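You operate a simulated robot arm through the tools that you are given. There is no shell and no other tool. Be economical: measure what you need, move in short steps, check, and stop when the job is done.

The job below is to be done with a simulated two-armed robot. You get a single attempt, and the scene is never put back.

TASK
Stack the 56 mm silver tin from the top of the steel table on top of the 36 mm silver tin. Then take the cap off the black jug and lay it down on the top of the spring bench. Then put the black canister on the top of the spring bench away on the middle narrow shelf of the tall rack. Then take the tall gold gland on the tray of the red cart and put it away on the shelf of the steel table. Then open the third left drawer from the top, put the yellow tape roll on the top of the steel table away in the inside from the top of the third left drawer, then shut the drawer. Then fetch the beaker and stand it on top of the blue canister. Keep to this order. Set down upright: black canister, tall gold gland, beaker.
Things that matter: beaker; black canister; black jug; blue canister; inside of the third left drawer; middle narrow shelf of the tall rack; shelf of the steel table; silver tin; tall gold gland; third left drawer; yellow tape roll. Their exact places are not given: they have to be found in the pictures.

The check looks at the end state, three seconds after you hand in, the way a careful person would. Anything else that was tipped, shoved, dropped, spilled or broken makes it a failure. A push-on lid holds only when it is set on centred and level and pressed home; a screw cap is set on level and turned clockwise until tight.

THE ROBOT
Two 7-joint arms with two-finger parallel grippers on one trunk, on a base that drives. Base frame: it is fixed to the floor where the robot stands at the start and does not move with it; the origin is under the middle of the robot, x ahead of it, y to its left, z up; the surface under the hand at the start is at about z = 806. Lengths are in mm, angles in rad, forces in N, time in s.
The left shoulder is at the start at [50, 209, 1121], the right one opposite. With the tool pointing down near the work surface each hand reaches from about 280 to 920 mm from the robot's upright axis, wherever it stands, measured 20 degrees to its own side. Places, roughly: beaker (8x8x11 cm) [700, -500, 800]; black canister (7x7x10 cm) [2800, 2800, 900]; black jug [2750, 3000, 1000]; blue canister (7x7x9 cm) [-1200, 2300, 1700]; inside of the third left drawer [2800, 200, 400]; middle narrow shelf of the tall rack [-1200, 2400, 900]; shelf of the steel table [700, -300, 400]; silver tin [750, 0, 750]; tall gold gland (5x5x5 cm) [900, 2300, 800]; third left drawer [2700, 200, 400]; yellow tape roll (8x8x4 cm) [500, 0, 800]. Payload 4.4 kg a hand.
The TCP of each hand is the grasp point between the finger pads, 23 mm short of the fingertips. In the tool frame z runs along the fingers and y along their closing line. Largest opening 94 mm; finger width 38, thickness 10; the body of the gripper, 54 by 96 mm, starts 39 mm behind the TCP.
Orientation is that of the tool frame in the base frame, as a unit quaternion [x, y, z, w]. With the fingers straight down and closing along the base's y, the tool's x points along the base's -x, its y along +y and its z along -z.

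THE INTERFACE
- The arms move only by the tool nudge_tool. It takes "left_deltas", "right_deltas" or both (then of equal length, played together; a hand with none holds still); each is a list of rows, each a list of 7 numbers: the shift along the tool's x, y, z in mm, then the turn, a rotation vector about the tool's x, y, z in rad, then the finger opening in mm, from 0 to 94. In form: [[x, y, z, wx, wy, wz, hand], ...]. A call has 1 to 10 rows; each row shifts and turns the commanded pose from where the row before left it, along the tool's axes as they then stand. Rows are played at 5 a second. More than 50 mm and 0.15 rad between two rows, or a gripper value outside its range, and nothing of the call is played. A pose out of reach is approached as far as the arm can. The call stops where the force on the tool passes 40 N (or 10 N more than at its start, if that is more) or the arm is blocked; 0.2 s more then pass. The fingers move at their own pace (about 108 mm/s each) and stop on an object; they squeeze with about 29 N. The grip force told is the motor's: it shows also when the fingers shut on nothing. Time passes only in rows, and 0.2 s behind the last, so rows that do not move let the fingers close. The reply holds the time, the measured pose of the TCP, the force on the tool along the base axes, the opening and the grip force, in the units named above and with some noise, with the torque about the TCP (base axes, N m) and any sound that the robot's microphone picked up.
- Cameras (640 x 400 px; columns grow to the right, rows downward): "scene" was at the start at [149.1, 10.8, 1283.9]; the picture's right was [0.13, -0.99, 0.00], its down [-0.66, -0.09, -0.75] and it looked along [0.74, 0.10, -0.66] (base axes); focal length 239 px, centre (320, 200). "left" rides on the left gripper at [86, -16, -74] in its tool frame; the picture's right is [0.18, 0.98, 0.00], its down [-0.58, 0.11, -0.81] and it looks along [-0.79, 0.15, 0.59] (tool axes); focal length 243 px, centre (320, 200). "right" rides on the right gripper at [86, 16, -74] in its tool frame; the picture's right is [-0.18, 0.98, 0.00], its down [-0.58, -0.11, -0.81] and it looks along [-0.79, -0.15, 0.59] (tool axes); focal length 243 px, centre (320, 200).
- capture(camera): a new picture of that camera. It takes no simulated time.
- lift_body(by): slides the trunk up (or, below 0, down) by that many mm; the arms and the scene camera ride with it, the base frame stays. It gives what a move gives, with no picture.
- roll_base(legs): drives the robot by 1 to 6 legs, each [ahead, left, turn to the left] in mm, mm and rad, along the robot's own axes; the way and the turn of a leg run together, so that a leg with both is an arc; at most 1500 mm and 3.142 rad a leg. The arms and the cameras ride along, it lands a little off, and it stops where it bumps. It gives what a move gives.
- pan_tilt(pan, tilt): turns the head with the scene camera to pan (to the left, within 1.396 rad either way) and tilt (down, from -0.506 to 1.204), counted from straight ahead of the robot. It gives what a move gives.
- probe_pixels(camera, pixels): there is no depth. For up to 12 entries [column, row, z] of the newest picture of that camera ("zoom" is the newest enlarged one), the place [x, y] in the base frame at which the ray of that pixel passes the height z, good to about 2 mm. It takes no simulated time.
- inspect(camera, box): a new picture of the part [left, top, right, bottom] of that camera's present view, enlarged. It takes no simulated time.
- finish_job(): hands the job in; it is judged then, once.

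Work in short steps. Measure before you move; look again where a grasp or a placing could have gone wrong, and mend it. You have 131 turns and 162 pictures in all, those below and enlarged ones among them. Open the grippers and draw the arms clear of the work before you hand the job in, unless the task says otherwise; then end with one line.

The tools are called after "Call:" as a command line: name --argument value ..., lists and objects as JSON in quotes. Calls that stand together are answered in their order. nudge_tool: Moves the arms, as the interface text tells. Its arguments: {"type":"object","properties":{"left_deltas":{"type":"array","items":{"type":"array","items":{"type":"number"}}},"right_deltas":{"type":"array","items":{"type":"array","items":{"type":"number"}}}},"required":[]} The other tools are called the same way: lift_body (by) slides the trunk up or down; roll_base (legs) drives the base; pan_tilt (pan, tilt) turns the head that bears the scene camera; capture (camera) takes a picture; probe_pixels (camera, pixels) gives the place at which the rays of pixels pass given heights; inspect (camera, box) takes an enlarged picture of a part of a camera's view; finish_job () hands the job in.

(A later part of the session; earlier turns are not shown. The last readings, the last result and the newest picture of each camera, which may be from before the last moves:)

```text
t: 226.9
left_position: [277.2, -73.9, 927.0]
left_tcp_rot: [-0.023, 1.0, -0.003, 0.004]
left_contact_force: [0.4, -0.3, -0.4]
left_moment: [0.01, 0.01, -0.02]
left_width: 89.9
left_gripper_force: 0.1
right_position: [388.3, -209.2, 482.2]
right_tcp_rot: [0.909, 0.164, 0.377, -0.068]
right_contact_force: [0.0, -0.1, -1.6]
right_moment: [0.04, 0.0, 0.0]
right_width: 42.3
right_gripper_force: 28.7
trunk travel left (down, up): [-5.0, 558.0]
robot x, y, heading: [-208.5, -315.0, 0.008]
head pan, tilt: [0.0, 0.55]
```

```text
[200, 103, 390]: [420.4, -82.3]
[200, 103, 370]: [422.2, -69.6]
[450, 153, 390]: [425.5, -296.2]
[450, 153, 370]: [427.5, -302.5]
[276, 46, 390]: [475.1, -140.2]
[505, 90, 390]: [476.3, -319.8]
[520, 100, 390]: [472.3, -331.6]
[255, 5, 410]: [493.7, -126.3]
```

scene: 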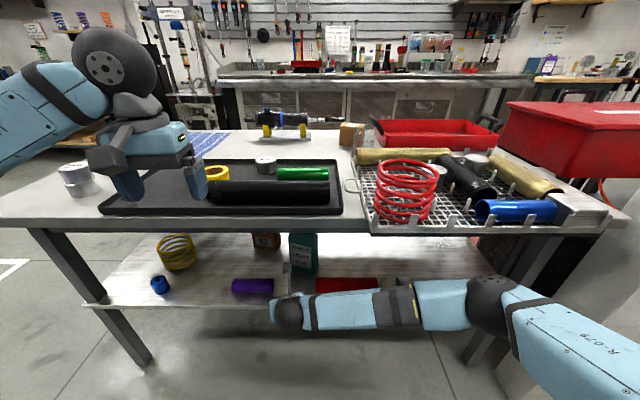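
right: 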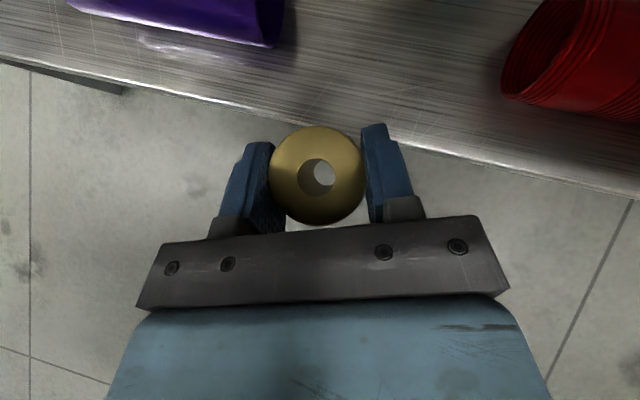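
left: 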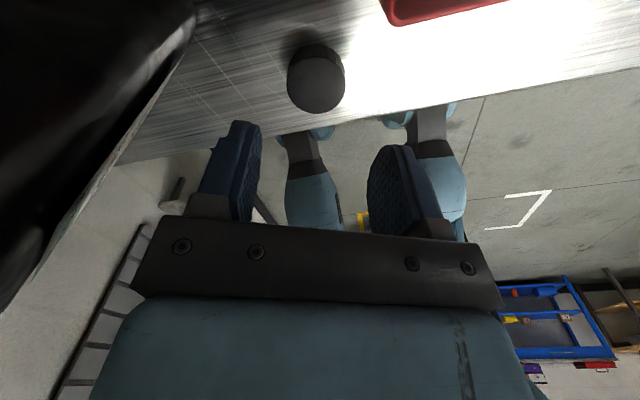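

Shelf edge is at x≈423, so shelf z≈410; free gap y −138…−318. I move to (485,−228) and lower in small steps.

Call:
nudge_tool --right_deltas '[[19.8, 17.3, 19.8, 0, 0, 0, 30], [19.8, 17.3, 19.8, 0, 0, 0, 30], [19.8, 17.3, 19.8, 0, 0, 0, 30], [-15, 0, 15, 0, 0, 0, 30], [-4, 0, 4, 0, 0, 0, 30], [-1.5, 0, 1.5, 0, 0, 0, 30], [-1.5, 0, 1.5, 0, 0, 0, 30], [0, 0, 0, 0, 0, 0, 30]]'

Call:
capture --camera "right"

```text
t: 228.7
left_position: [275.4, -72.8, 929.8]
left_tcp_rot: [-0.023, 1.0, -0.001, 0.007]
left_contact_force: [-0.5, 0.3, -0.3]
left_moment: [-0.01, -0.03, 0.0]
left_width: 90.0
left_gripper_force: 0.0
right_position: [486.1, -228.9, 456.0]
right_tcp_rot: [0.908, 0.164, 0.381, -0.069]
right_contact_force: [4.1, -3.5, 25.5]
right_moment: [-0.12, -0.21, 0.2]
right_width: 42.6
right_gripper_force: 28.8
trunk travel left (down, up): [-5.0, 558.0]
robot x, y, heading: [-205.7, -314.3, 0.001]
head pan, tilt: [0.0, 0.55]
```

```text
71 pictures are left
```

right: 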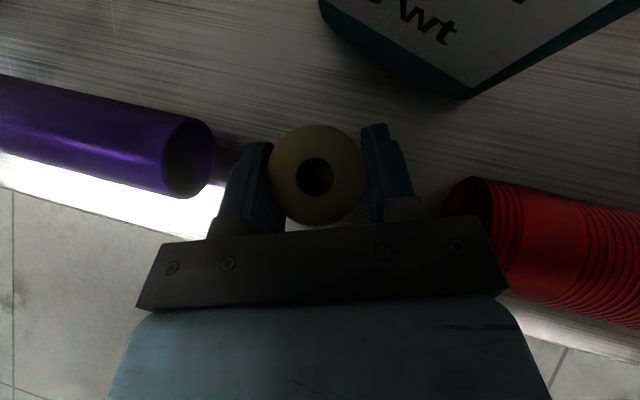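

Contact (25 N) at z 456. I ease up, and open only to 58 mm since the purple roll is near the left finger.

Call:
nudge_tool --right_deltas '[[1, 0, -1, 0, 0, 0, 30], [0.8, 0, -0.8, 0, 0, 0, 30], [0, 0, 0, 0, 0, 0, 30], [0, 0, 0, 0, 0, 0, 48], [0, 0, 0, 0, 0, 0, 58], [0, 0, 0, 0, 0, 0, 58]]'

Call:
capture --camera "right"

```text
t: 230.1
left_position: [276.9, -72.2, 927.7]
left_tcp_rot: [-0.023, 1.0, -0.003, 0.004]
left_contact_force: [0.0, 0.7, -0.4]
left_moment: [0.01, -0.02, 0.0]
left_width: 89.9
left_gripper_force: 0.0
right_position: [484.8, -228.1, 452.0]
right_tcp_rot: [0.909, 0.163, 0.377, -0.068]
right_contact_force: [-1.1, -0.6, -0.1]
right_moment: [0.0, 0.02, -0.03]
right_width: 58.1
right_gripper_force: 0.0
trunk travel left (down, up): [-5.0, 558.0]
robot x, y, heading: [-206.2, -313.6, 0.003]
head pan, tilt: [0.0, 0.55]
```

```text
70 pictures are left
```

right: 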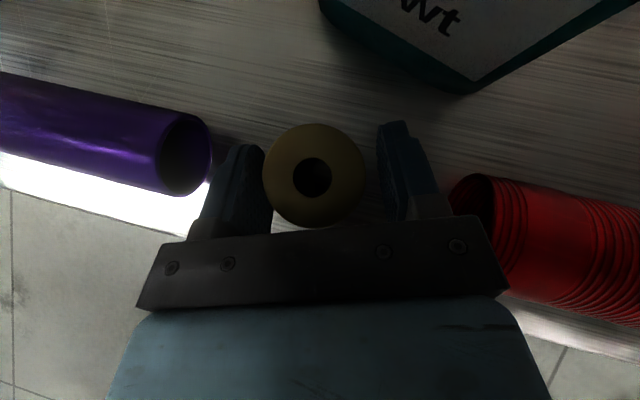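

Released. I shift 5 mm to centre the fingers round the gland, then withdraw along the fingers.

Call:
nudge_tool --right_deltas '[[0, -4, 0, 0, 0, 0, 58], [0, 0, -20, 0, 0, 0, 58], [0, 0, -35, 0, 0, 0, 58], [0, 0, -45, 0, 0, 0, 58], [0, 0, -45, 0, 0, 0, 58], [0, 0, 0, 0, 0, 0, 58]]'

Call:
capture --camera "right"

```text
t: 231.5
left_position: [276.4, -72.7, 927.3]
left_tcp_rot: [-0.023, 1.0, -0.003, 0.004]
left_contact_force: [0.5, 0.2, -0.4]
left_moment: [0.0, 0.01, -0.03]
left_width: 89.9
left_gripper_force: 0.0
right_position: [386.5, -260.6, 555.9]
right_tcp_rot: [0.909, 0.164, 0.377, -0.069]
right_contact_force: [-0.3, -0.3, 0.2]
right_moment: [-0.03, -0.01, 0.01]
right_width: 58.2
right_gripper_force: 0.0
trunk travel left (down, up): [-5.0, 558.0]
robot x, y, heading: [-207.2, -315.9, 0.001]
head pan, tilt: [0.0, 0.55]
```

```text
69 pictures are left
```

right: 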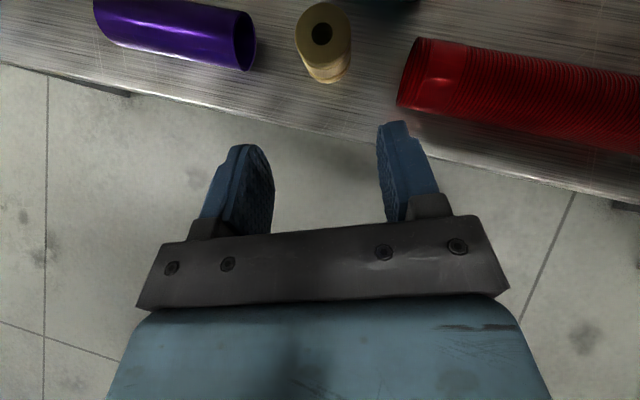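

The gland stands upright between the rolls. Next the tape: I back out 200 mm, raise the trunk and the right hand.

Call:
roll_base --legs '[[-200, 0, 0]]'

Call:
lift_body --by 185

Call:
nudge_tool --right_deltas '[[30.6, 0, -30.6, 0, 0, 0, 58], [30.6, 0, -30.6, 0, 0, 0, 58], [30.6, 0, -30.6, 0, 0, 0, 58], [30.6, 0, -30.6, 0, 0, 0, 58], [30.6, 0, -30.6, 0, 0, 0, 58], [30.6, 0, -30.6, 0, 0, 0, 58], [10, 0, -10, 0, 0, 0, 58]]'

Call:
roll_base --legs '[[300, 0, 0]]'

Call:
capture --camera "scene"

Call:
capture --camera "left"

```text
t: 233.1
left_position: [82.2, -75.1, 927.7]
left_tcp_rot: [-0.021, 1.0, -0.002, 0.004]
left_contact_force: [0.1, 0.0, 0.9]
left_moment: [-0.03, 0.02, -0.01]
left_width: 90.0
left_gripper_force: 0.1
right_position: [190.2, -263.8, 556.0]
right_tcp_rot: [0.909, 0.162, 0.378, -0.068]
right_contact_force: [0.1, 0.6, -0.4]
right_moment: [0.01, -0.02, -0.01]
right_width: 57.9
right_gripper_force: 0.0
trunk travel left (down, up): [-5.0, 558.0]
robot x, y, heading: [-402.9, -316.0, -0.005]
head pan, tilt: [0.0, 0.55]
```

```text
t: 235.1
left_position: [81.7, -74.3, 1113.0]
left_tcp_rot: [-0.02, 1.0, -0.002, 0.004]
left_contact_force: [-0.5, 0.9, 1.3]
left_moment: [-0.01, 0.03, 0.01]
left_width: 89.9
left_gripper_force: 0.1
right_position: [190.1, -263.5, 739.5]
right_tcp_rot: [0.909, 0.162, 0.377, -0.067]
right_contact_force: [-0.6, -0.1, 1.0]
right_moment: [0.01, 0.01, -0.01]
right_width: 58.2
right_gripper_force: 0.1
trunk travel left (down, up): [-190.0, 373.0]
robot x, y, heading: [-404.3, -314.4, -0.006]
head pan, tilt: [0.0, 0.55]
```

```text
t: 236.7
left_position: [82.5, -74.6, 1112.1]
left_tcp_rot: [-0.022, 1.0, -0.003, 0.004]
left_contact_force: [0.1, -0.1, -0.1]
left_moment: [-0.02, 0.0, -0.03]
left_width: 89.7
left_gripper_force: 0.0
right_position: [190.1, -264.9, 1015.2]
right_tcp_rot: [0.909, 0.162, 0.377, -0.067]
right_contact_force: [-0.5, 0.7, 0.2]
right_moment: [0.0, -0.01, -0.01]
right_width: 58.2
right_gripper_force: 0.2
trunk travel left (down, up): [-190.0, 373.0]
robot x, y, heading: [-402.5, -315.0, -0.005]
head pan, tilt: [0.0, 0.55]
```

```text
t: 238.8
left_position: [384.6, -75.9, 1113.6]
left_tcp_rot: [-0.019, 1.0, -0.002, 0.004]
left_contact_force: [0.6, 0.5, 0.4]
left_moment: [0.02, 0.01, -0.01]
left_width: 90.1
left_gripper_force: 0.1
right_position: [492.3, -266.8, 1015.1]
right_tcp_rot: [0.91, 0.161, 0.377, -0.067]
right_contact_force: [-0.4, -0.3, 0.4]
right_moment: [0.02, 0.02, -0.03]
right_width: 58.1
right_gripper_force: 0.1
trunk travel left (down, up): [-190.0, 373.0]
robot x, y, heading: [-99.4, -312.0, -0.006]
head pan, tilt: [0.0, 0.55]
```

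```text
68 pictures are left
```

scene: 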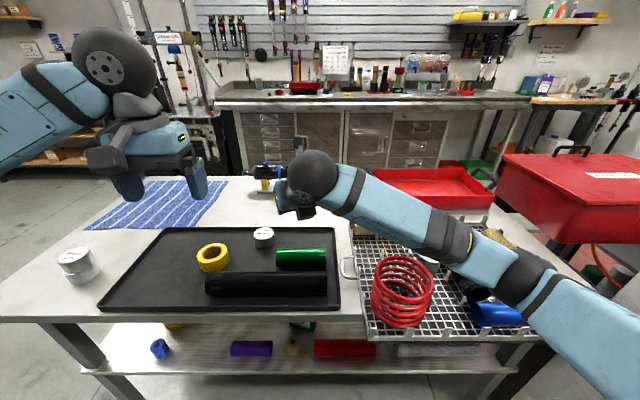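

```text
67 pictures are left
```

left: 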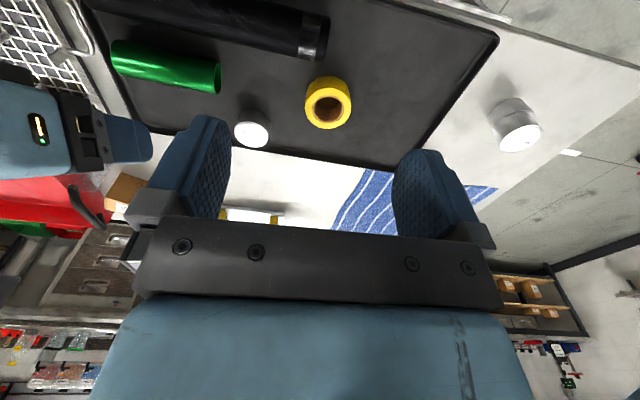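

The tape is at left (327,105) and scene (212,256). I zoom and probe its top ring.

Call:
inspect --camera "left" --box '[280, 60, 376, 140]'

Call:
inspect --camera "scene" --box '[172, 230, 252, 280]'

```text
5.00 times, centred on (328, 100) of left
```

zoom: 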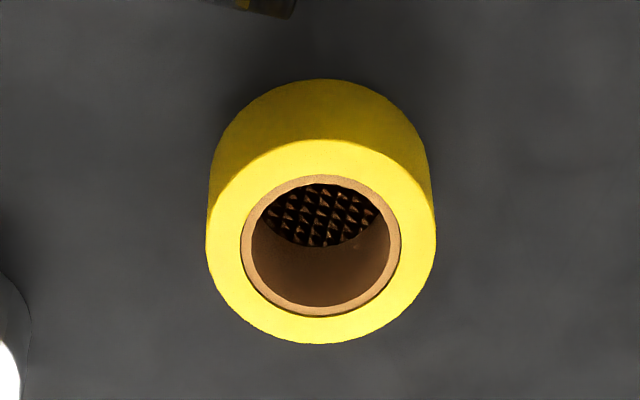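

```text
8.00 times, centred on (212, 255) of scene
```

zoom: 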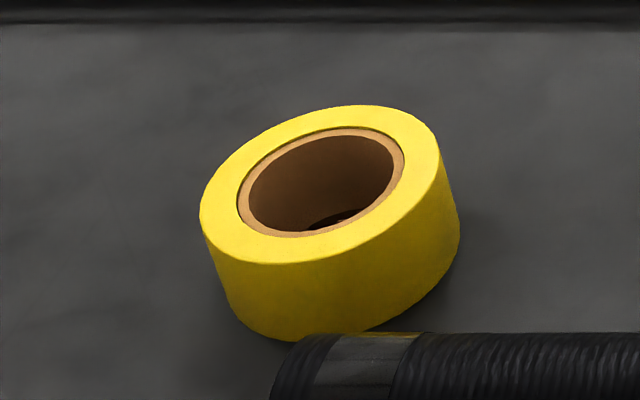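

Call:
probe_pixels --camera "left" --pixels '[[328, 108.6, 840], [328, 108.6, 850], [328, 108.6, 860], [305.2, 108.6, 850], [351.2, 108, 850]]'

Call:
probe_pixels --camera "scene" --pixels '[[212.6, 253.1, 840], [212.6, 253.1, 850], [212.6, 253.1, 860], [206, 291, 810], [206, 291, 840]]'

```text
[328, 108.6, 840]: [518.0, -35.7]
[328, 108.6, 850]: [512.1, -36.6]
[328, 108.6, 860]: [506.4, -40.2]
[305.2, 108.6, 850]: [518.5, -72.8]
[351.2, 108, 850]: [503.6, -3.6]
```

```text
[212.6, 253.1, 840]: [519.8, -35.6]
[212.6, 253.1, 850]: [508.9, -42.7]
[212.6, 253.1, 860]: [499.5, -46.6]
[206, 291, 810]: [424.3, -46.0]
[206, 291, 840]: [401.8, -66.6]
```

Tape centre (517,−36), top z≈843, diameter 70. I move the left hand above and partway down.

Call:
nudge_tool --left_deltas '[[-33.5, 8.7, 0, 0, 0, 0, 94], [-33.5, 8.7, 0, 0, 0, 0, 94], [-33.5, 8.7, 0, 0, 0, 0, 94], [-33.5, 8.6, 0, 0, 0, 0, 94], [0, 0, 45, 0, 0, 0, 94], [0, 0, 45, 0, 0, 0, 94], [0, 0, 45, 0, 0, 0, 94], [0, 0, 45, 0, 0, 0, 94], [0, 0, 45, 0, 0, 0, 94], [0, 0, 0, 0, 0, 0, 94]]'

Call:
capture --camera "left"

```text
t: 241.0
left_position: [519.1, -38.8, 887.3]
left_tcp_rot: [-0.02, 1.0, -0.003, 0.005]
left_contact_force: [0.0, 0.4, -0.5]
left_moment: [0.04, 0.01, -0.01]
left_width: 94.0
left_gripper_force: 0.0
right_position: [492.0, -267.6, 1015.4]
right_tcp_rot: [0.909, 0.161, 0.378, -0.068]
right_contact_force: [-0.9, -0.3, -0.5]
right_moment: [-0.01, -0.01, -0.02]
right_width: 57.9
right_gripper_force: 0.0
trunk travel left (down, up): [-190.0, 373.0]
robot x, y, heading: [-103.3, -314.5, -0.004]
head pan, tilt: [0.0, 0.55]
```

```text
64 pictures are left
```

left: 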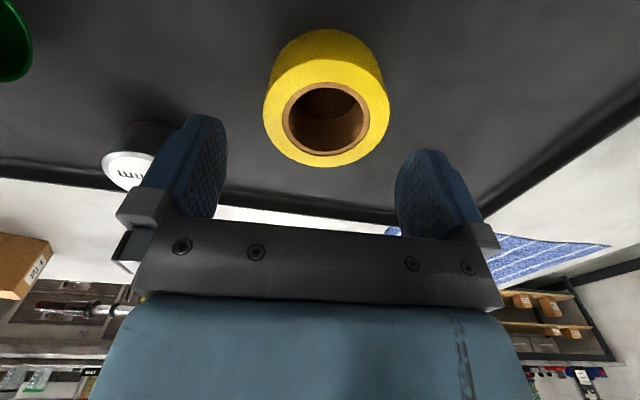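

Tape nearly centred (col 326). I shift 4 mm, descend to z≈836 and close.

Call:
nudge_tool --left_deltas '[[0, 4, 20, 0, 0, 0, 94], [0, 0, 20, 0, 0, 0, 94], [0, 0, 9, 0, 0, 0, 94], [0, 0, 0, 0, 0, 0, 94], [0, 0, 0, 0, 0, 0, 60], [0, 0, 0, 0, 0, 0, 60], [0, 0, 0, 0, 0, 0, 60]]'

```text
t: 242.6
left_position: [519.9, -36.0, 840.0]
left_tcp_rot: [-0.019, 1.0, -0.002, 0.004]
left_contact_force: [0.5, 0.2, 0.4]
left_moment: [-0.02, 0.0, 0.0]
left_width: 73.1
left_gripper_force: 29.1
right_position: [492.3, -266.8, 1015.7]
right_tcp_rot: [0.91, 0.16, 0.378, -0.066]
right_contact_force: [0.0, 0.5, 0.3]
right_moment: [-0.01, 0.02, 0.01]
right_width: 57.8
right_gripper_force: 0.0
trunk travel left (down, up): [-190.0, 373.0]
robot x, y, heading: [-99.2, -315.1, -0.003]
head pan, tilt: [0.0, 0.55]
```

Gripped (73 mm). I lift it and drive round the table's left end to the drawer bench.

Call:
nudge_tool --left_deltas '[[0, 0, -20, 0, 0, 0, 60], [0, 0, -45, 0, 0, 0, 60], [0, 0, -45, 0, 0, 0, 60], [0, 0, -45, 0, 0, 0, 60], [0, 0, -45, 0, 0, 0, 60], [0, 0, -45, 0, 0, 0, 60], [0, 0, -20, 0, 0, 0, 60]]'

Call:
roll_base --legs '[[0, 1500, 0], [0, 50, 0], [1500, 0, 0], [150, 0, 0], [0, -850, 0]]'

Call:
capture --camera "scene"

```text
t: 244.2
left_position: [517.3, -35.4, 1103.6]
left_tcp_rot: [-0.02, 1.0, -0.002, 0.005]
left_contact_force: [-0.4, 0.1, -1.0]
left_moment: [0.0, -0.04, 0.01]
left_width: 73.2
left_gripper_force: 29.2
right_position: [491.9, -267.6, 1014.5]
right_tcp_rot: [0.91, 0.16, 0.377, -0.066]
right_contact_force: [-0.4, -0.7, -0.7]
right_moment: [0.03, 0.0, 0.01]
right_width: 58.0
right_gripper_force: 0.1
trunk travel left (down, up): [-190.0, 373.0]
robot x, y, heading: [-105.6, -311.9, -0.011]
head pan, tilt: [0.0, 0.55]
```

```text
t: 247.0
left_position: [516.5, 72.8, 1104.7]
left_tcp_rot: [-0.018, 1.0, -0.002, 0.005]
left_contact_force: [-0.4, -0.2, -1.4]
left_moment: [-0.01, 0.02, 0.0]
left_width: 72.7
left_gripper_force: 29.6
right_position: [495.2, -166.6, 1017.6]
right_tcp_rot: [0.909, 0.155, 0.382, -0.061]
right_contact_force: [-0.4, 0.2, -0.3]
right_moment: [0.06, 0.0, -0.02]
right_width: 57.6
right_gripper_force: 0.1
trunk travel left (down, up): [-190.0, 373.0]
robot x, y, heading: [-101.8, -207.0, -0.012]
head pan, tilt: [0.0, 0.55]
stopped in leg 1: the robot was blocked; the commanded pose is now the measured one
```

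```text
63 pictures are left
```

scene: 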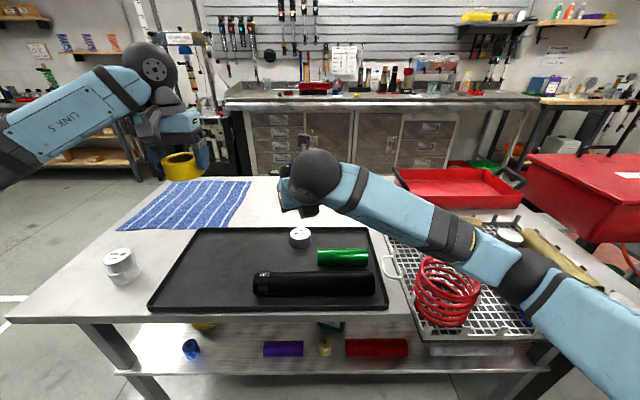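

The base was blocked after 105 mm; perhaps the right elbow touches something. I look to the right and left.

Call:
pan_tilt --pan -0.9 --tilt 0.8

Call:
capture --camera "scene"

Call:
pan_tilt --pan 1.2 --tilt 0.8

Call:
capture --camera "scene"

```text
t: 248.2
left_position: [517.1, 71.9, 1104.9]
left_tcp_rot: [-0.018, 1.0, -0.002, 0.005]
left_contact_force: [0.7, -0.2, 0.1]
left_moment: [0.01, -0.02, 0.01]
left_width: 72.9
left_gripper_force: 28.9
right_position: [495.1, -166.3, 1017.9]
right_tcp_rot: [0.91, 0.154, 0.381, -0.06]
right_contact_force: [-0.2, -0.4, -0.4]
right_moment: [0.01, 0.05, -0.01]
right_width: 58.1
right_gripper_force: 0.1
trunk travel left (down, up): [-190.0, 373.0]
robot x, y, heading: [-97.7, -204.4, -0.003]
head pan, tilt: [-0.901, 0.799]
```

```text
62 pictures are left
```

scene: 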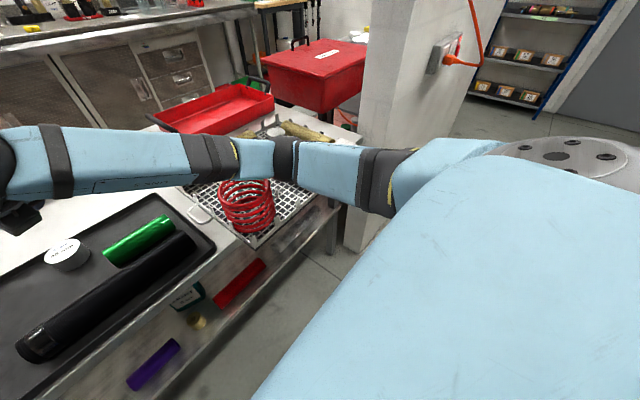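

```text
t: 250.2
left_position: [516.1, 71.9, 1106.0]
left_tcp_rot: [-0.016, 1.0, -0.002, 0.005]
left_contact_force: [-0.1, 0.3, -1.2]
left_moment: [0.01, -0.03, 0.02]
left_width: 73.0
left_gripper_force: 29.1
right_position: [494.6, -166.5, 1017.1]
right_tcp_rot: [0.91, 0.155, 0.38, -0.062]
right_contact_force: [0.4, 0.1, 1.6]
right_moment: [0.0, 0.01, -0.02]
right_width: 57.9
right_gripper_force: 0.0
trunk travel left (down, up): [-190.0, 373.0]
robot x, y, heading: [-102.9, -205.8, -0.007]
head pan, tilt: [1.201, 0.799]
```

```text
61 pictures are left
```

scene: 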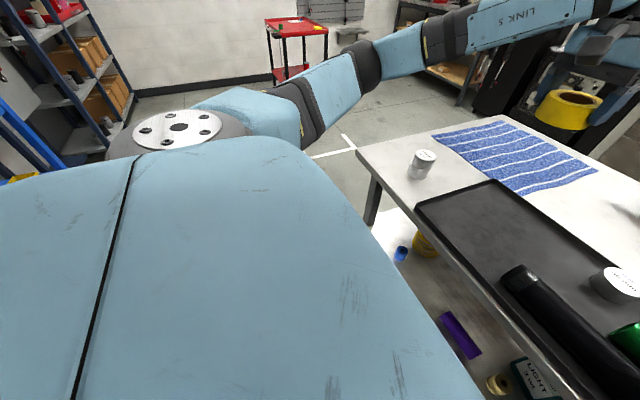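

The right forearm lies very close to the red coil in the basket. I raise the trunk 150 mm to clear it and inspect the coil.

Call:
lift_body --by 150

Call:
pan_tilt --pan -0.7 --tilt 0.8

Call:
capture --camera "scene"

```text
t: 252.0
left_position: [517.0, 72.4, 1253.2]
left_tcp_rot: [-0.017, 1.0, -0.002, 0.004]
left_contact_force: [0.2, -0.5, -1.8]
left_moment: [-0.01, 0.01, 0.02]
left_width: 73.0
left_gripper_force: 29.2
right_position: [496.1, -165.2, 1166.0]
right_tcp_rot: [0.91, 0.155, 0.38, -0.061]
right_contact_force: [-0.1, -0.4, 0.1]
right_moment: [-0.02, -0.04, 0.0]
right_width: 58.0
right_gripper_force: 0.0
trunk travel left (down, up): [-340.0, 223.0]
robot x, y, heading: [-106.3, -206.2, -0.012]
head pan, tilt: [1.201, 0.799]
```

```text
t: 253.9
left_position: [517.8, 71.6, 1255.8]
left_tcp_rot: [-0.017, 1.0, -0.003, 0.004]
left_contact_force: [0.3, 0.2, -0.3]
left_moment: [0.03, 0.03, 0.01]
left_width: 73.2
left_gripper_force: 29.2
right_position: [496.8, -165.6, 1167.5]
right_tcp_rot: [0.91, 0.155, 0.379, -0.062]
right_contact_force: [-0.6, 0.5, 0.6]
right_moment: [-0.01, 0.01, 0.02]
right_width: 58.1
right_gripper_force: 0.0
trunk travel left (down, up): [-340.0, 223.0]
robot x, y, heading: [-103.0, -205.7, -0.005]
head pan, tilt: [-0.7, 0.799]
```

```text
60 pictures are left
```

scene: 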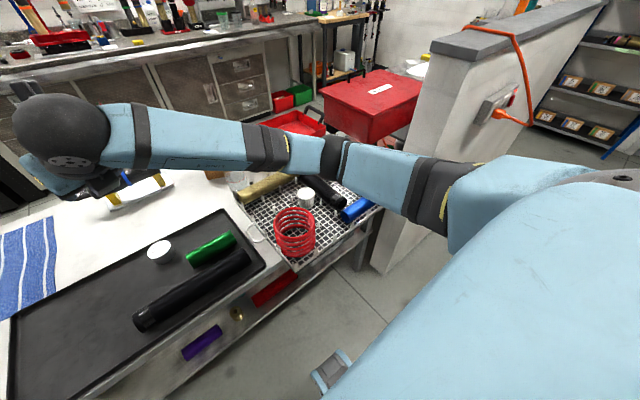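

Coil stands upright and now clear of the arm. I retry the drive to the left.

Call:
roll_base --legs '[[0, 1430, 0], [1500, 0, 0], [100, 0, 0], [0, -800, 0]]'

Call:
pan_tilt --pan 0 --tilt 0.6

Call:
capture --camera "scene"

```text
t: 281.1
left_position: [2152.0, 659.4, 1254.3]
left_tcp_rot: [-0.025, 1.0, -0.003, 0.005]
left_contact_force: [0.4, -0.8, -0.4]
left_moment: [0.01, -0.01, 0.01]
left_width: 72.9
left_gripper_force: 28.9
right_position: [2133.6, 421.1, 1166.8]
right_tcp_rot: [0.909, 0.161, 0.378, -0.065]
right_contact_force: [-0.3, 0.0, 0.2]
right_moment: [0.02, 0.02, 0.01]
right_width: 58.0
right_gripper_force: 0.0
trunk travel left (down, up): [-340.0, 223.0]
robot x, y, heading: [1536.0, 375.7, 0.011]
head pan, tilt: [-0.7, 0.799]
```

```text
t: 282.2
left_position: [2150.7, 658.9, 1254.1]
left_tcp_rot: [-0.025, 1.0, -0.002, 0.005]
left_contact_force: [-0.5, -0.3, -0.9]
left_moment: [0.01, 0.01, -0.02]
left_width: 73.0
left_gripper_force: 29.3
right_position: [2133.0, 421.9, 1166.7]
right_tcp_rot: [0.909, 0.161, 0.379, -0.065]
right_contact_force: [-1.0, -0.5, 0.1]
right_moment: [-0.01, -0.01, 0.03]
right_width: 58.0
right_gripper_force: 0.1
trunk travel left (down, up): [-340.0, 223.0]
robot x, y, heading: [1533.8, 373.5, 0.007]
head pan, tilt: [0.0, 0.6]
```

```text
59 pictures are left
```

scene: 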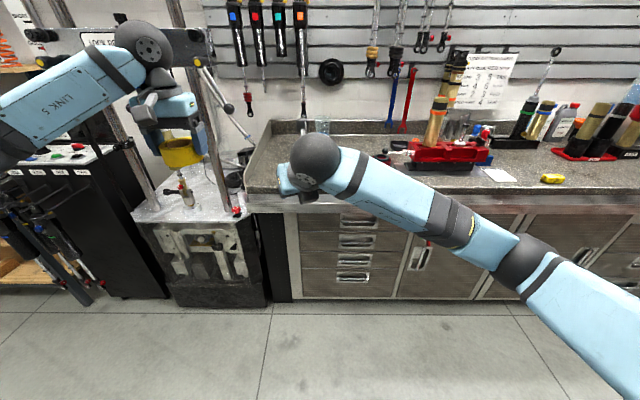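

The left drawer stack is at (300–395, 210–295). I zoom to count drawers and see the handles.

Call:
inspect --camera "scene" --box '[270, 190, 430, 310]'

Call:
probe_pixels --camera "scene" --pixels '[[297, 298, 0], [398, 298, 0], [293, 297, 60], [353, 213, 900], [270, 302, 0]]'

```text
3.33 times, centred on (350, 250) of scene
```

zoom: 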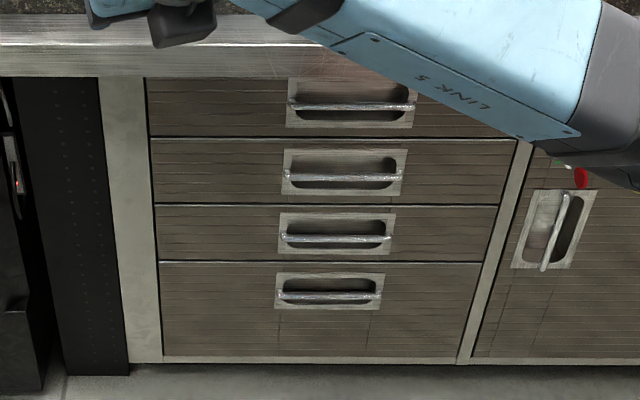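

```text
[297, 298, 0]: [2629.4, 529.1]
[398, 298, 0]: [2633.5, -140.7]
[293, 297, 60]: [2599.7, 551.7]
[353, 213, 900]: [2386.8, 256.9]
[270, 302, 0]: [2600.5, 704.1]
```

Third drawer's handle is at scene (355,262), z≈400. I reorient the right hand (fingers forward, 25° down, closing vertically) and lower the trunk.

Call:
nudge_tool --right_deltas '[[0, 0, 0, -0.0848, 0, 0.0848, 58], [0, 0, 0, -0.0848, 0, 0.0848, 58], [0, 0, 0, -0.0848, 0, 0.0848, 58], [0, 0, 0, 0, 0.1167, 0, 58], [0, 0, 0, 0, 0.1167, 0, 58], [0, 0, 0, 0, 0.1167, 0, 58], [0, 0, 0, 0, 0, -0.1428, 58], [0, 0, 0, 0, 0, -0.1428, 58], [0, 0, 0, 0, 0, -0.1428, 58], [0, 0, 0, 0, 0, -0.1428, 58]]'

Call:
nudge_tool --right_deltas '[[0, 0, 0, 0, 0, -0.1428, 58], [0, 0, 0, 0, 0, -0.1428, 58], [0, 0, 0, 0, 0, -0.1428, 58], [0, 0, 0, 0, 0, -0.1428, 58], [0, 0, 0, 0, 0, -0.1428, 58], [0, 0, 0, 0, 0, -0.1428, 58], [0, 0, 0, 0, 0, -0.1428, 58], [0, 0, 0, 0, 0, 0, 58]]'

Call:
lift_body --by -340

Call:
capture --camera "scene"

Call:
capture --camera "right"

```text
t: 284.4
left_position: [2151.5, 660.5, 1255.4]
left_tcp_rot: [-0.025, 1.0, -0.003, 0.004]
left_contact_force: [1.2, 0.0, -1.9]
left_moment: [-0.04, 0.01, 0.02]
left_width: 73.1
left_gripper_force: 29.3
right_position: [2132.3, 421.6, 1166.1]
right_tcp_rot: [0.808, 0.235, 0.517, 0.157]
right_contact_force: [0.1, -0.6, 0.8]
right_moment: [-0.01, -0.04, 0.02]
right_width: 58.4
right_gripper_force: 0.0
trunk travel left (down, up): [-340.0, 223.0]
robot x, y, heading: [1538.2, 369.9, 0.002]
head pan, tilt: [0.0, 0.6]
```

```text
t: 286.2
left_position: [2151.4, 659.9, 1254.3]
left_tcp_rot: [-0.026, 1.0, -0.002, 0.005]
left_contact_force: [0.8, -0.1, -0.7]
left_moment: [0.0, -0.01, -0.03]
left_width: 72.9
left_gripper_force: 29.0
right_position: [2134.0, 421.2, 1167.7]
right_tcp_rot: [0.597, 0.593, 0.378, 0.386]
right_contact_force: [0.8, -0.7, 0.1]
right_moment: [0.02, 0.0, -0.01]
right_width: 58.2
right_gripper_force: 0.0
trunk travel left (down, up): [-340.0, 223.0]
robot x, y, heading: [1535.2, 367.5, 0.007]
head pan, tilt: [0.0, 0.6]
```

```text
t: 289.5
left_position: [2150.8, 660.0, 915.1]
left_tcp_rot: [-0.026, 1.0, -0.003, 0.004]
left_contact_force: [0.9, -0.5, -0.5]
left_moment: [0.01, 0.02, -0.01]
left_width: 72.9
left_gripper_force: 29.1
right_position: [2133.1, 421.2, 827.3]
right_tcp_rot: [0.597, 0.593, 0.379, 0.385]
right_contact_force: [0.0, -0.8, -0.5]
right_moment: [0.0, 0.0, -0.02]
right_width: 58.1
right_gripper_force: 0.1
trunk travel left (down, up): [0.0, 563.0]
robot x, y, heading: [1536.1, 373.0, 0.011]
head pan, tilt: [0.0, 0.6]
```

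```text
57 pictures are left
```

scene: 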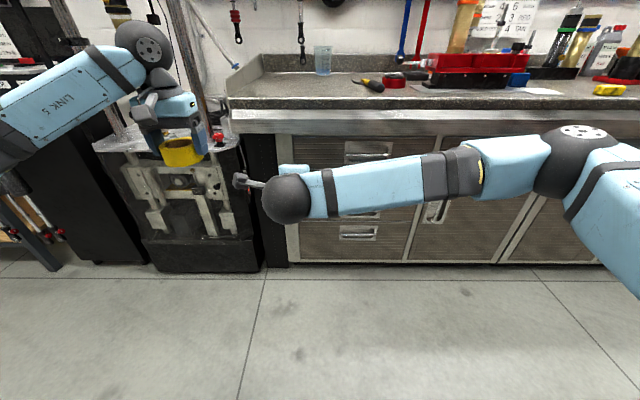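

```text
56 pictures are left
```

right: 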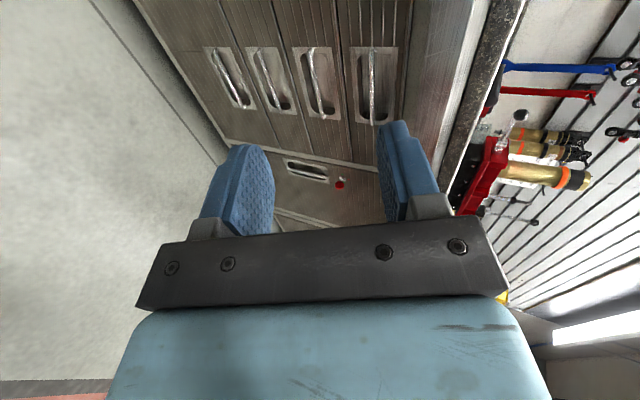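

In the right view the third drawer's handle from the top is at (265,78) (top is rightmost). I probe it and the scene's view of it.

Call:
inspect --camera "right" --box '[190, 20, 430, 170]'

Call:
probe_pixels --camera "right" --pixels '[[267, 80, 380], [267, 80, 400], [267, 80, 420], [267, 80, 440], [318, 80, 520], [233, 76, 300]]'

Call:
inspect --camera "scene" --box '[270, 120, 430, 270]'

```text
2.67 times, centred on (310, 95) of right
```

zoom: 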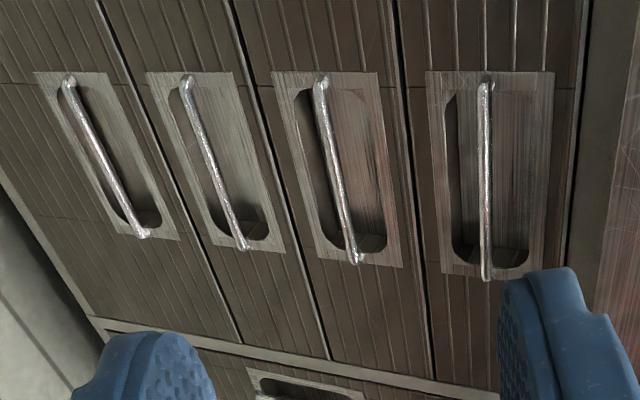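

```text
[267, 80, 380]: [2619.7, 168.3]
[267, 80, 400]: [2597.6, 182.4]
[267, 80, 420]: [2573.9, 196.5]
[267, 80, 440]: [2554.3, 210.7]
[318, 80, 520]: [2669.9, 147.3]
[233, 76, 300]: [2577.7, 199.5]
```

```text
2.67 times, centred on (350, 195) of scene
```

zoom: 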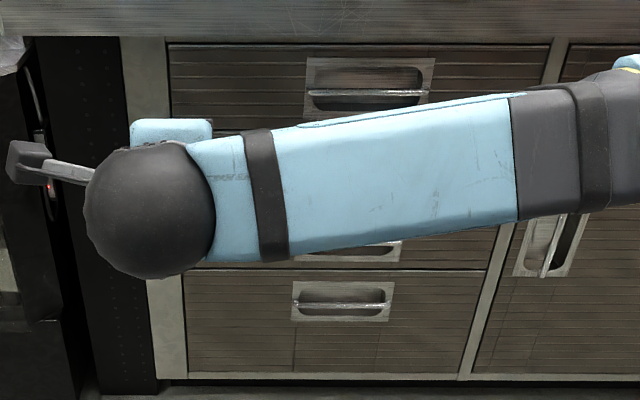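

Handle bar ≈ (2590,185,405). I lower the right hand 385 mm here in the open and pull the left hand in, then drive up.

Call:
nudge_tool --right_deltas '[[0, -38.9, 17.8, 0, 0, 0, 58], [0, -38.9, 17.8, 0, 0, 0, 58], [0, -38.9, 17.8, 0, 0, 0, 58], [0, -38.9, 17.8, 0, 0, 0, 58], [0, -38.9, 17.8, 0, 0, 0, 58], [0, -38.9, 17.8, 0, 0, 0, 58], [0, -38.9, 17.8, 0, 0, 0, 58], [0, -38.9, 17.8, 0, 0, 0, 58], [0, -38.9, 17.8, 0, 0, 0, 58], [0, 0, 0, 0, 0, 0, 58]]' --left_deltas '[[34, 0, 0, 0, 0, 0, 60], [34, 0, 0, 0, 0, 0, 60], [34, 0, 0, 0, 0, 0, 60], [34, 0, 0, 0, 0, 0, 60], [0, 0, 0, 0, 0, 0, 60], [0, 0, 0, 0, 0, 0, 60], [0, 0, 0, 0, 0, 0, 60], [0, 0, 0, 0, 0, 0, 60], [0, 0, 0, 0, 0, 0, 60], [0, 0, 0, 0, 0, 0, 60]]'

Call:
roll_base --legs '[[0, -138, 0], [280, 0, 0]]'

Call:
capture --camera "right"

Call:
capture --camera "scene"

```text
t: 291.7
left_position: [2015.4, 654.8, 912.9]
left_tcp_rot: [-0.025, 1.0, -0.003, 0.005]
left_contact_force: [0.0, 0.1, -1.3]
left_moment: [0.01, 0.01, 0.02]
left_width: 73.1
left_gripper_force: 29.2
right_position: [2134.1, 418.7, 441.7]
right_tcp_rot: [0.597, 0.592, 0.379, 0.386]
right_contact_force: [0.0, 0.4, 0.3]
right_moment: [0.01, -0.04, 0.01]
right_width: 57.9
right_gripper_force: 0.1
trunk travel left (down, up): [0.0, 563.0]
robot x, y, heading: [1532.3, 370.9, 0.007]
head pan, tilt: [0.0, 0.6]
```

```text
t: 295.1
left_position: [2298.3, 518.0, 913.3]
left_tcp_rot: [-0.024, 1.0, -0.002, 0.005]
left_contact_force: [0.1, -0.5, -1.4]
left_moment: [-0.04, 0.02, 0.0]
left_width: 73.2
left_gripper_force: 28.7
right_position: [2416.3, 281.6, 441.5]
right_tcp_rot: [0.599, 0.592, 0.378, 0.385]
right_contact_force: [0.0, 0.2, 1.5]
right_moment: [0.0, 0.0, -0.01]
right_width: 57.6
right_gripper_force: 0.1
trunk travel left (down, up): [0.0, 563.0]
robot x, y, heading: [1819.1, 236.9, 0.003]
head pan, tilt: [0.0, 0.6]
```

```text
53 pictures are left
```

right: 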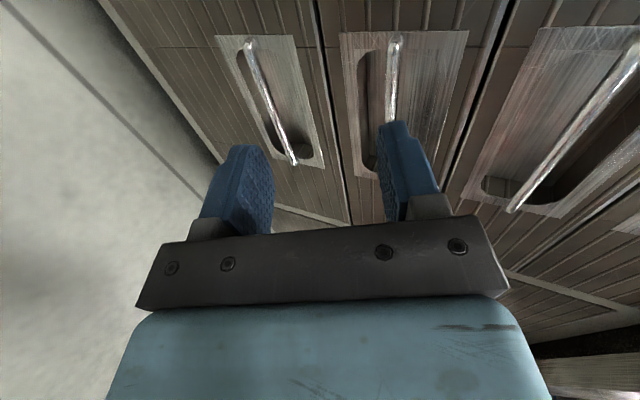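

```text
52 pictures are left
```

scene: 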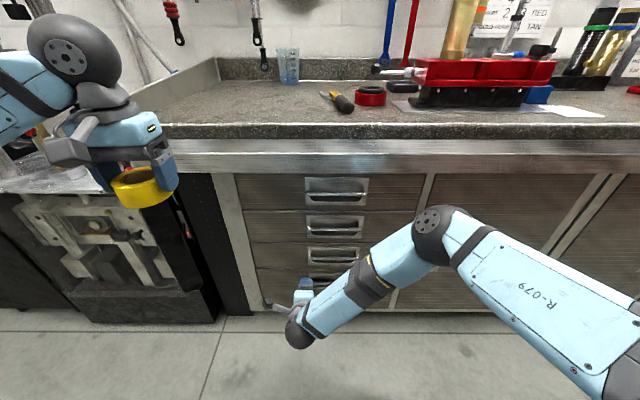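

Now the third handle is the middle one at right (390,90) and scene (333,258). I triangulate.

Call:
inspect --camera "scene" --box '[290, 170, 386, 300]'

Call:
probe_pixels --camera "scene" --pixels '[[333, 259, 400], [333, 259, 420], [333, 259, 440], [333, 259, 460], [334, 229, 520]]'

Call:
probe_pixels --camera "right" --pixels '[[391, 90, 400], [391, 90, 420], [391, 90, 440], [391, 90, 460], [396, 42, 420], [270, 105, 320]]'

```text
3.08 times, centred on (338, 235) of scene
```

zoom: 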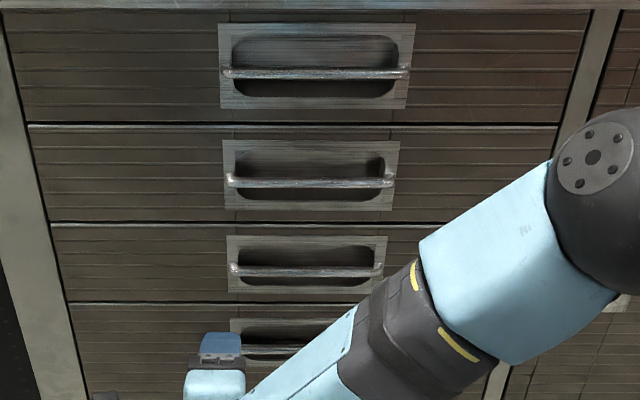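

```text
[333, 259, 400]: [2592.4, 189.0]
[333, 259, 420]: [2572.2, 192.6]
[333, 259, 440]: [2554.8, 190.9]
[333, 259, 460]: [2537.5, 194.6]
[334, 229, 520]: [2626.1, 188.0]
```

```text
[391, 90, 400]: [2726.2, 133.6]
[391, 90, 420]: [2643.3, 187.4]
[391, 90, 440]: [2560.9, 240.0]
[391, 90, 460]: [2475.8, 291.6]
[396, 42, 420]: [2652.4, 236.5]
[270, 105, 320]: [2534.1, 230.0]
```

Bar at about (2560,190,440). I move to a pre-grasp 70 mm short with the opening at 38 mm and look.

Call:
nudge_tool --right_deltas '[[-29, 19.4, 17.1, 0, 0, 0, 38], [-29, 19.4, 17.1, 0, 0, 0, 38], [-29, 19.4, 17.1, 0, 0, 0, 38], [0, 0, 0, 0, 0, 0, 38]]'

Call:
capture --camera "right"

```text
t: 296.1
left_position: [2298.2, 517.3, 913.3]
left_tcp_rot: [-0.024, 1.0, -0.003, 0.004]
left_contact_force: [-1.2, 0.0, -1.6]
left_moment: [0.01, -0.01, -0.02]
left_width: 72.9
left_gripper_force: 29.2
right_position: [2486.4, 196.9, 478.0]
right_tcp_rot: [0.601, 0.591, 0.375, 0.386]
right_contact_force: [0.5, -0.2, -0.3]
right_moment: [0.01, 0.01, 0.0]
right_width: 38.0
right_gripper_force: 0.0
right hand out of reach, approached as far as the arm can: row 3
trunk travel left (down, up): [0.0, 563.0]
robot x, y, heading: [1816.7, 234.3, 0.003]
head pan, tilt: [0.0, 0.6]
```

```text
50 pictures are left
```

right: 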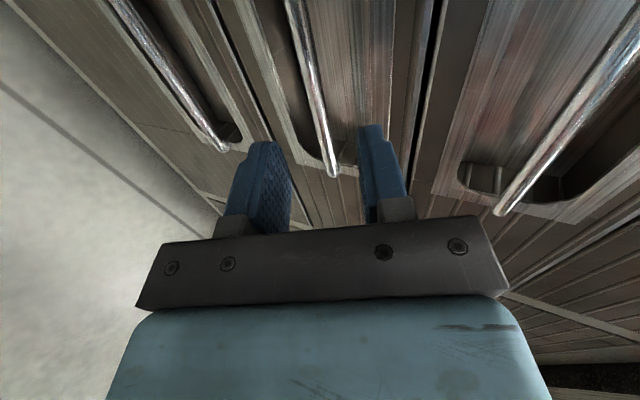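

The third bar lines up between the fingers; the arm is near its limit, so I lower 33 mm and drive the base ahead 62 mm.

Call:
nudge_tool --right_deltas '[[0, -15, 6.9, 0, 0, 0, 38], [0, -15, 6.9, 0, 0, 0, 38], [0, 0, 0, 0, 0, 0, 38]]'

Call:
roll_base --legs '[[62, 0, 0]]'

Call:
capture --camera "right"

```text
t: 296.9
left_position: [2300.0, 517.9, 913.3]
left_tcp_rot: [-0.023, 1.0, -0.003, 0.004]
left_contact_force: [0.5, 0.0, -0.3]
left_moment: [0.0, 0.02, -0.01]
left_width: 73.0
left_gripper_force: 28.6
right_position: [2489.6, 212.2, 453.2]
right_tcp_rot: [0.601, 0.592, 0.374, 0.385]
right_contact_force: [-1.2, 0.0, -0.7]
right_moment: [0.0, 0.0, 0.01]
right_width: 37.9
right_gripper_force: 0.0
right hand out of reach, approached as far as the arm can: row 1, 2
trunk travel left (down, up): [0.0, 563.0]
robot x, y, heading: [1820.4, 233.8, 0.005]
head pan, tilt: [0.0, 0.6]
```

```text
t: 297.9
left_position: [2360.5, 518.0, 913.6]
left_tcp_rot: [-0.024, 1.0, -0.003, 0.003]
left_contact_force: [-0.6, -0.7, -1.2]
left_moment: [0.01, 0.01, 0.01]
left_width: 72.9
left_gripper_force: 29.3
right_position: [2551.8, 211.4, 453.3]
right_tcp_rot: [0.601, 0.592, 0.374, 0.386]
right_contact_force: [1.5, 0.2, -5.3]
right_moment: [-0.11, 0.13, -0.05]
right_width: 36.1
right_gripper_force: 0.1
trunk travel left (down, up): [0.0, 563.0]
robot x, y, heading: [1875.0, 234.8, -0.001]
head pan, tilt: [0.0, 0.6]
```

```text
49 pictures are left
```

right: 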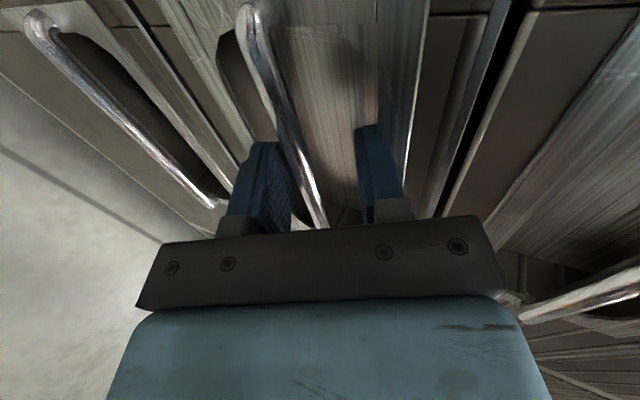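

The bar is between the fingers. I close on it.

Call:
nudge_tool --right_deltas '[[0, 0, 0, 0, 0, 0, 20], [0, 0, 0, 0, 0, 0, 4], [0, 0, 0, 0, 0, 0, 4], [0, 0, 0, 0, 0, 0, 4]]'

Call:
capture --camera "right"

```text
t: 298.9
left_position: [2362.1, 518.2, 912.0]
left_tcp_rot: [-0.024, 1.0, -0.003, 0.001]
left_contact_force: [-0.6, -0.1, -1.0]
left_moment: [0.03, 0.01, 0.02]
left_width: 72.9
left_gripper_force: 29.0
right_position: [2549.5, 211.2, 448.8]
right_tcp_rot: [0.603, 0.593, 0.371, 0.383]
right_contact_force: [-19.5, -2.9, -31.0]
right_moment: [0.0, 0.53, 0.61]
right_width: 20.1
right_gripper_force: 17.7
trunk travel left (down, up): [0.0, 563.0]
robot x, y, heading: [1880.2, 233.8, 0.0]
head pan, tilt: [0.0, 0.6]
```

```text
48 pictures are left
```

right: 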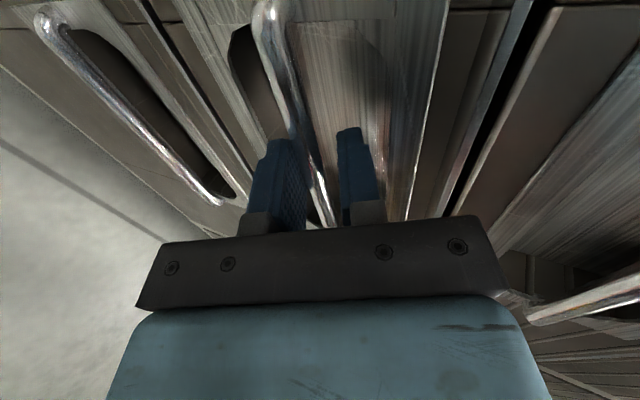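

Fingers stopped at 20 mm with the hand a bit high (−31 N). I lower the hand several mm while closing.

Call:
nudge_tool --right_deltas '[[0, -4, 2, 0, 0, 0, 4], [0, -3, 1, 0, 0, 0, 4], [0, 0, 0, 0, 0, 0, 4], [0, 0, 0, 0, 0, 0, 4]]'

```text
t: 299.9
left_position: [2360.2, 516.4, 913.1]
left_tcp_rot: [-0.023, 1.0, -0.003, 0.004]
left_contact_force: [0.5, 0.0, -1.2]
left_moment: [0.03, -0.01, 0.01]
left_width: 72.8
left_gripper_force: 29.1
right_position: [2550.6, 212.4, 446.1]
right_tcp_rot: [0.603, 0.592, 0.371, 0.385]
right_contact_force: [-21.3, -0.9, -16.0]
right_moment: [-0.25, 0.34, 0.18]
right_width: 14.8
right_gripper_force: 12.3
trunk travel left (down, up): [0.0, 563.0]
robot x, y, heading: [1879.6, 235.7, 0.006]
head pan, tilt: [0.0, 0.6]
```

Closing further (14.8 mm). I lower 5 mm more, then pull the base back 60 mm as a test.

Call:
nudge_tool --right_deltas '[[0, -3, 1, 0, 0, 0, 4], [0, -2, 1, 0, 0, 0, 4], [0, 0, 0, 0, 0, 0, 4]]'

Call:
roll_base --legs '[[-60, 0, 0]]'

Call:
capture --camera "scene"

```text
t: 300.7
left_position: [2360.0, 516.6, 914.0]
left_tcp_rot: [-0.024, 1.0, -0.002, 0.004]
left_contact_force: [0.4, 0.1, -1.4]
left_moment: [0.0, 0.01, -0.02]
left_width: 72.8
left_gripper_force: 29.0
right_position: [2552.5, 212.3, 442.0]
right_tcp_rot: [0.603, 0.59, 0.371, 0.388]
right_contact_force: [-11.6, -2.1, -1.1]
right_moment: [-0.4, 0.04, 0.74]
right_width: 11.6
right_gripper_force: 44.9
trunk travel left (down, up): [0.0, 563.0]
robot x, y, heading: [1878.9, 235.8, 0.004]
head pan, tilt: [0.0, 0.6]
```

```text
t: 301.7
left_position: [2300.0, 516.7, 914.0]
left_tcp_rot: [-0.024, 1.0, -0.002, 0.005]
left_contact_force: [0.5, 0.3, -1.6]
left_moment: [-0.03, 0.01, -0.01]
left_width: 73.1
left_gripper_force: 29.1
right_position: [2492.1, 212.3, 442.7]
right_tcp_rot: [0.603, 0.59, 0.371, 0.388]
right_contact_force: [-0.6, 2.3, 7.9]
right_moment: [-0.8, -0.08, -0.27]
right_width: 11.6
right_gripper_force: 44.8
trunk travel left (down, up): [0.0, 563.0]
robot x, y, heading: [1820.7, 236.7, 0.001]
head pan, tilt: [0.0, 0.6]
```

```text
47 pictures are left
```

scene: 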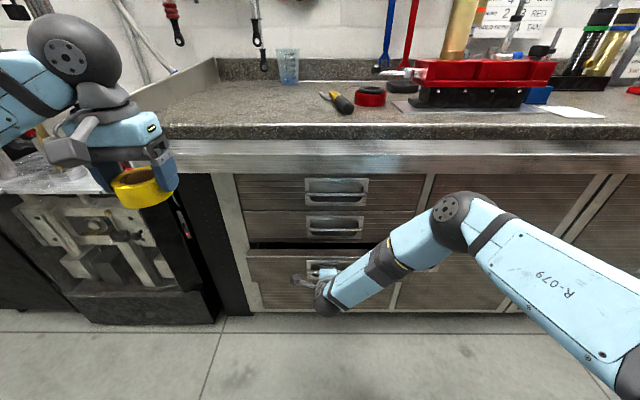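

Grip solid (11.6 mm) and the third drawer is opening. I pull back another 230 mm.

Call:
roll_base --legs '[[-230, 0, 0]]'

Call:
capture --camera "scene"

```text
t: 303.4
left_position: [2067.0, 516.6, 913.4]
left_tcp_rot: [-0.023, 1.0, -0.002, 0.005]
left_contact_force: [-1.4, -1.0, -1.9]
left_moment: [-0.04, -0.02, 0.02]
left_width: 72.8
left_gripper_force: 28.9
right_position: [2259.8, 212.4, 443.1]
right_tcp_rot: [0.603, 0.59, 0.372, 0.387]
right_contact_force: [2.0, 11.9, 5.2]
right_moment: [-0.47, -0.01, 0.48]
right_width: 11.8
right_gripper_force: 45.1
trunk travel left (down, up): [0.0, 563.0]
robot x, y, heading: [1584.3, 233.2, 0.006]
head pan, tilt: [0.0, 0.6]
```

```text
46 pictures are left
```

scene: 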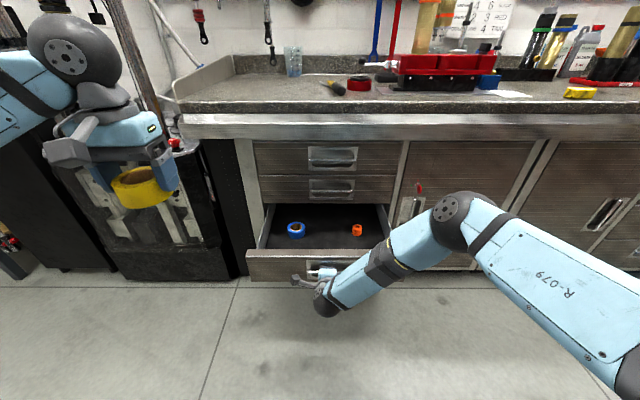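

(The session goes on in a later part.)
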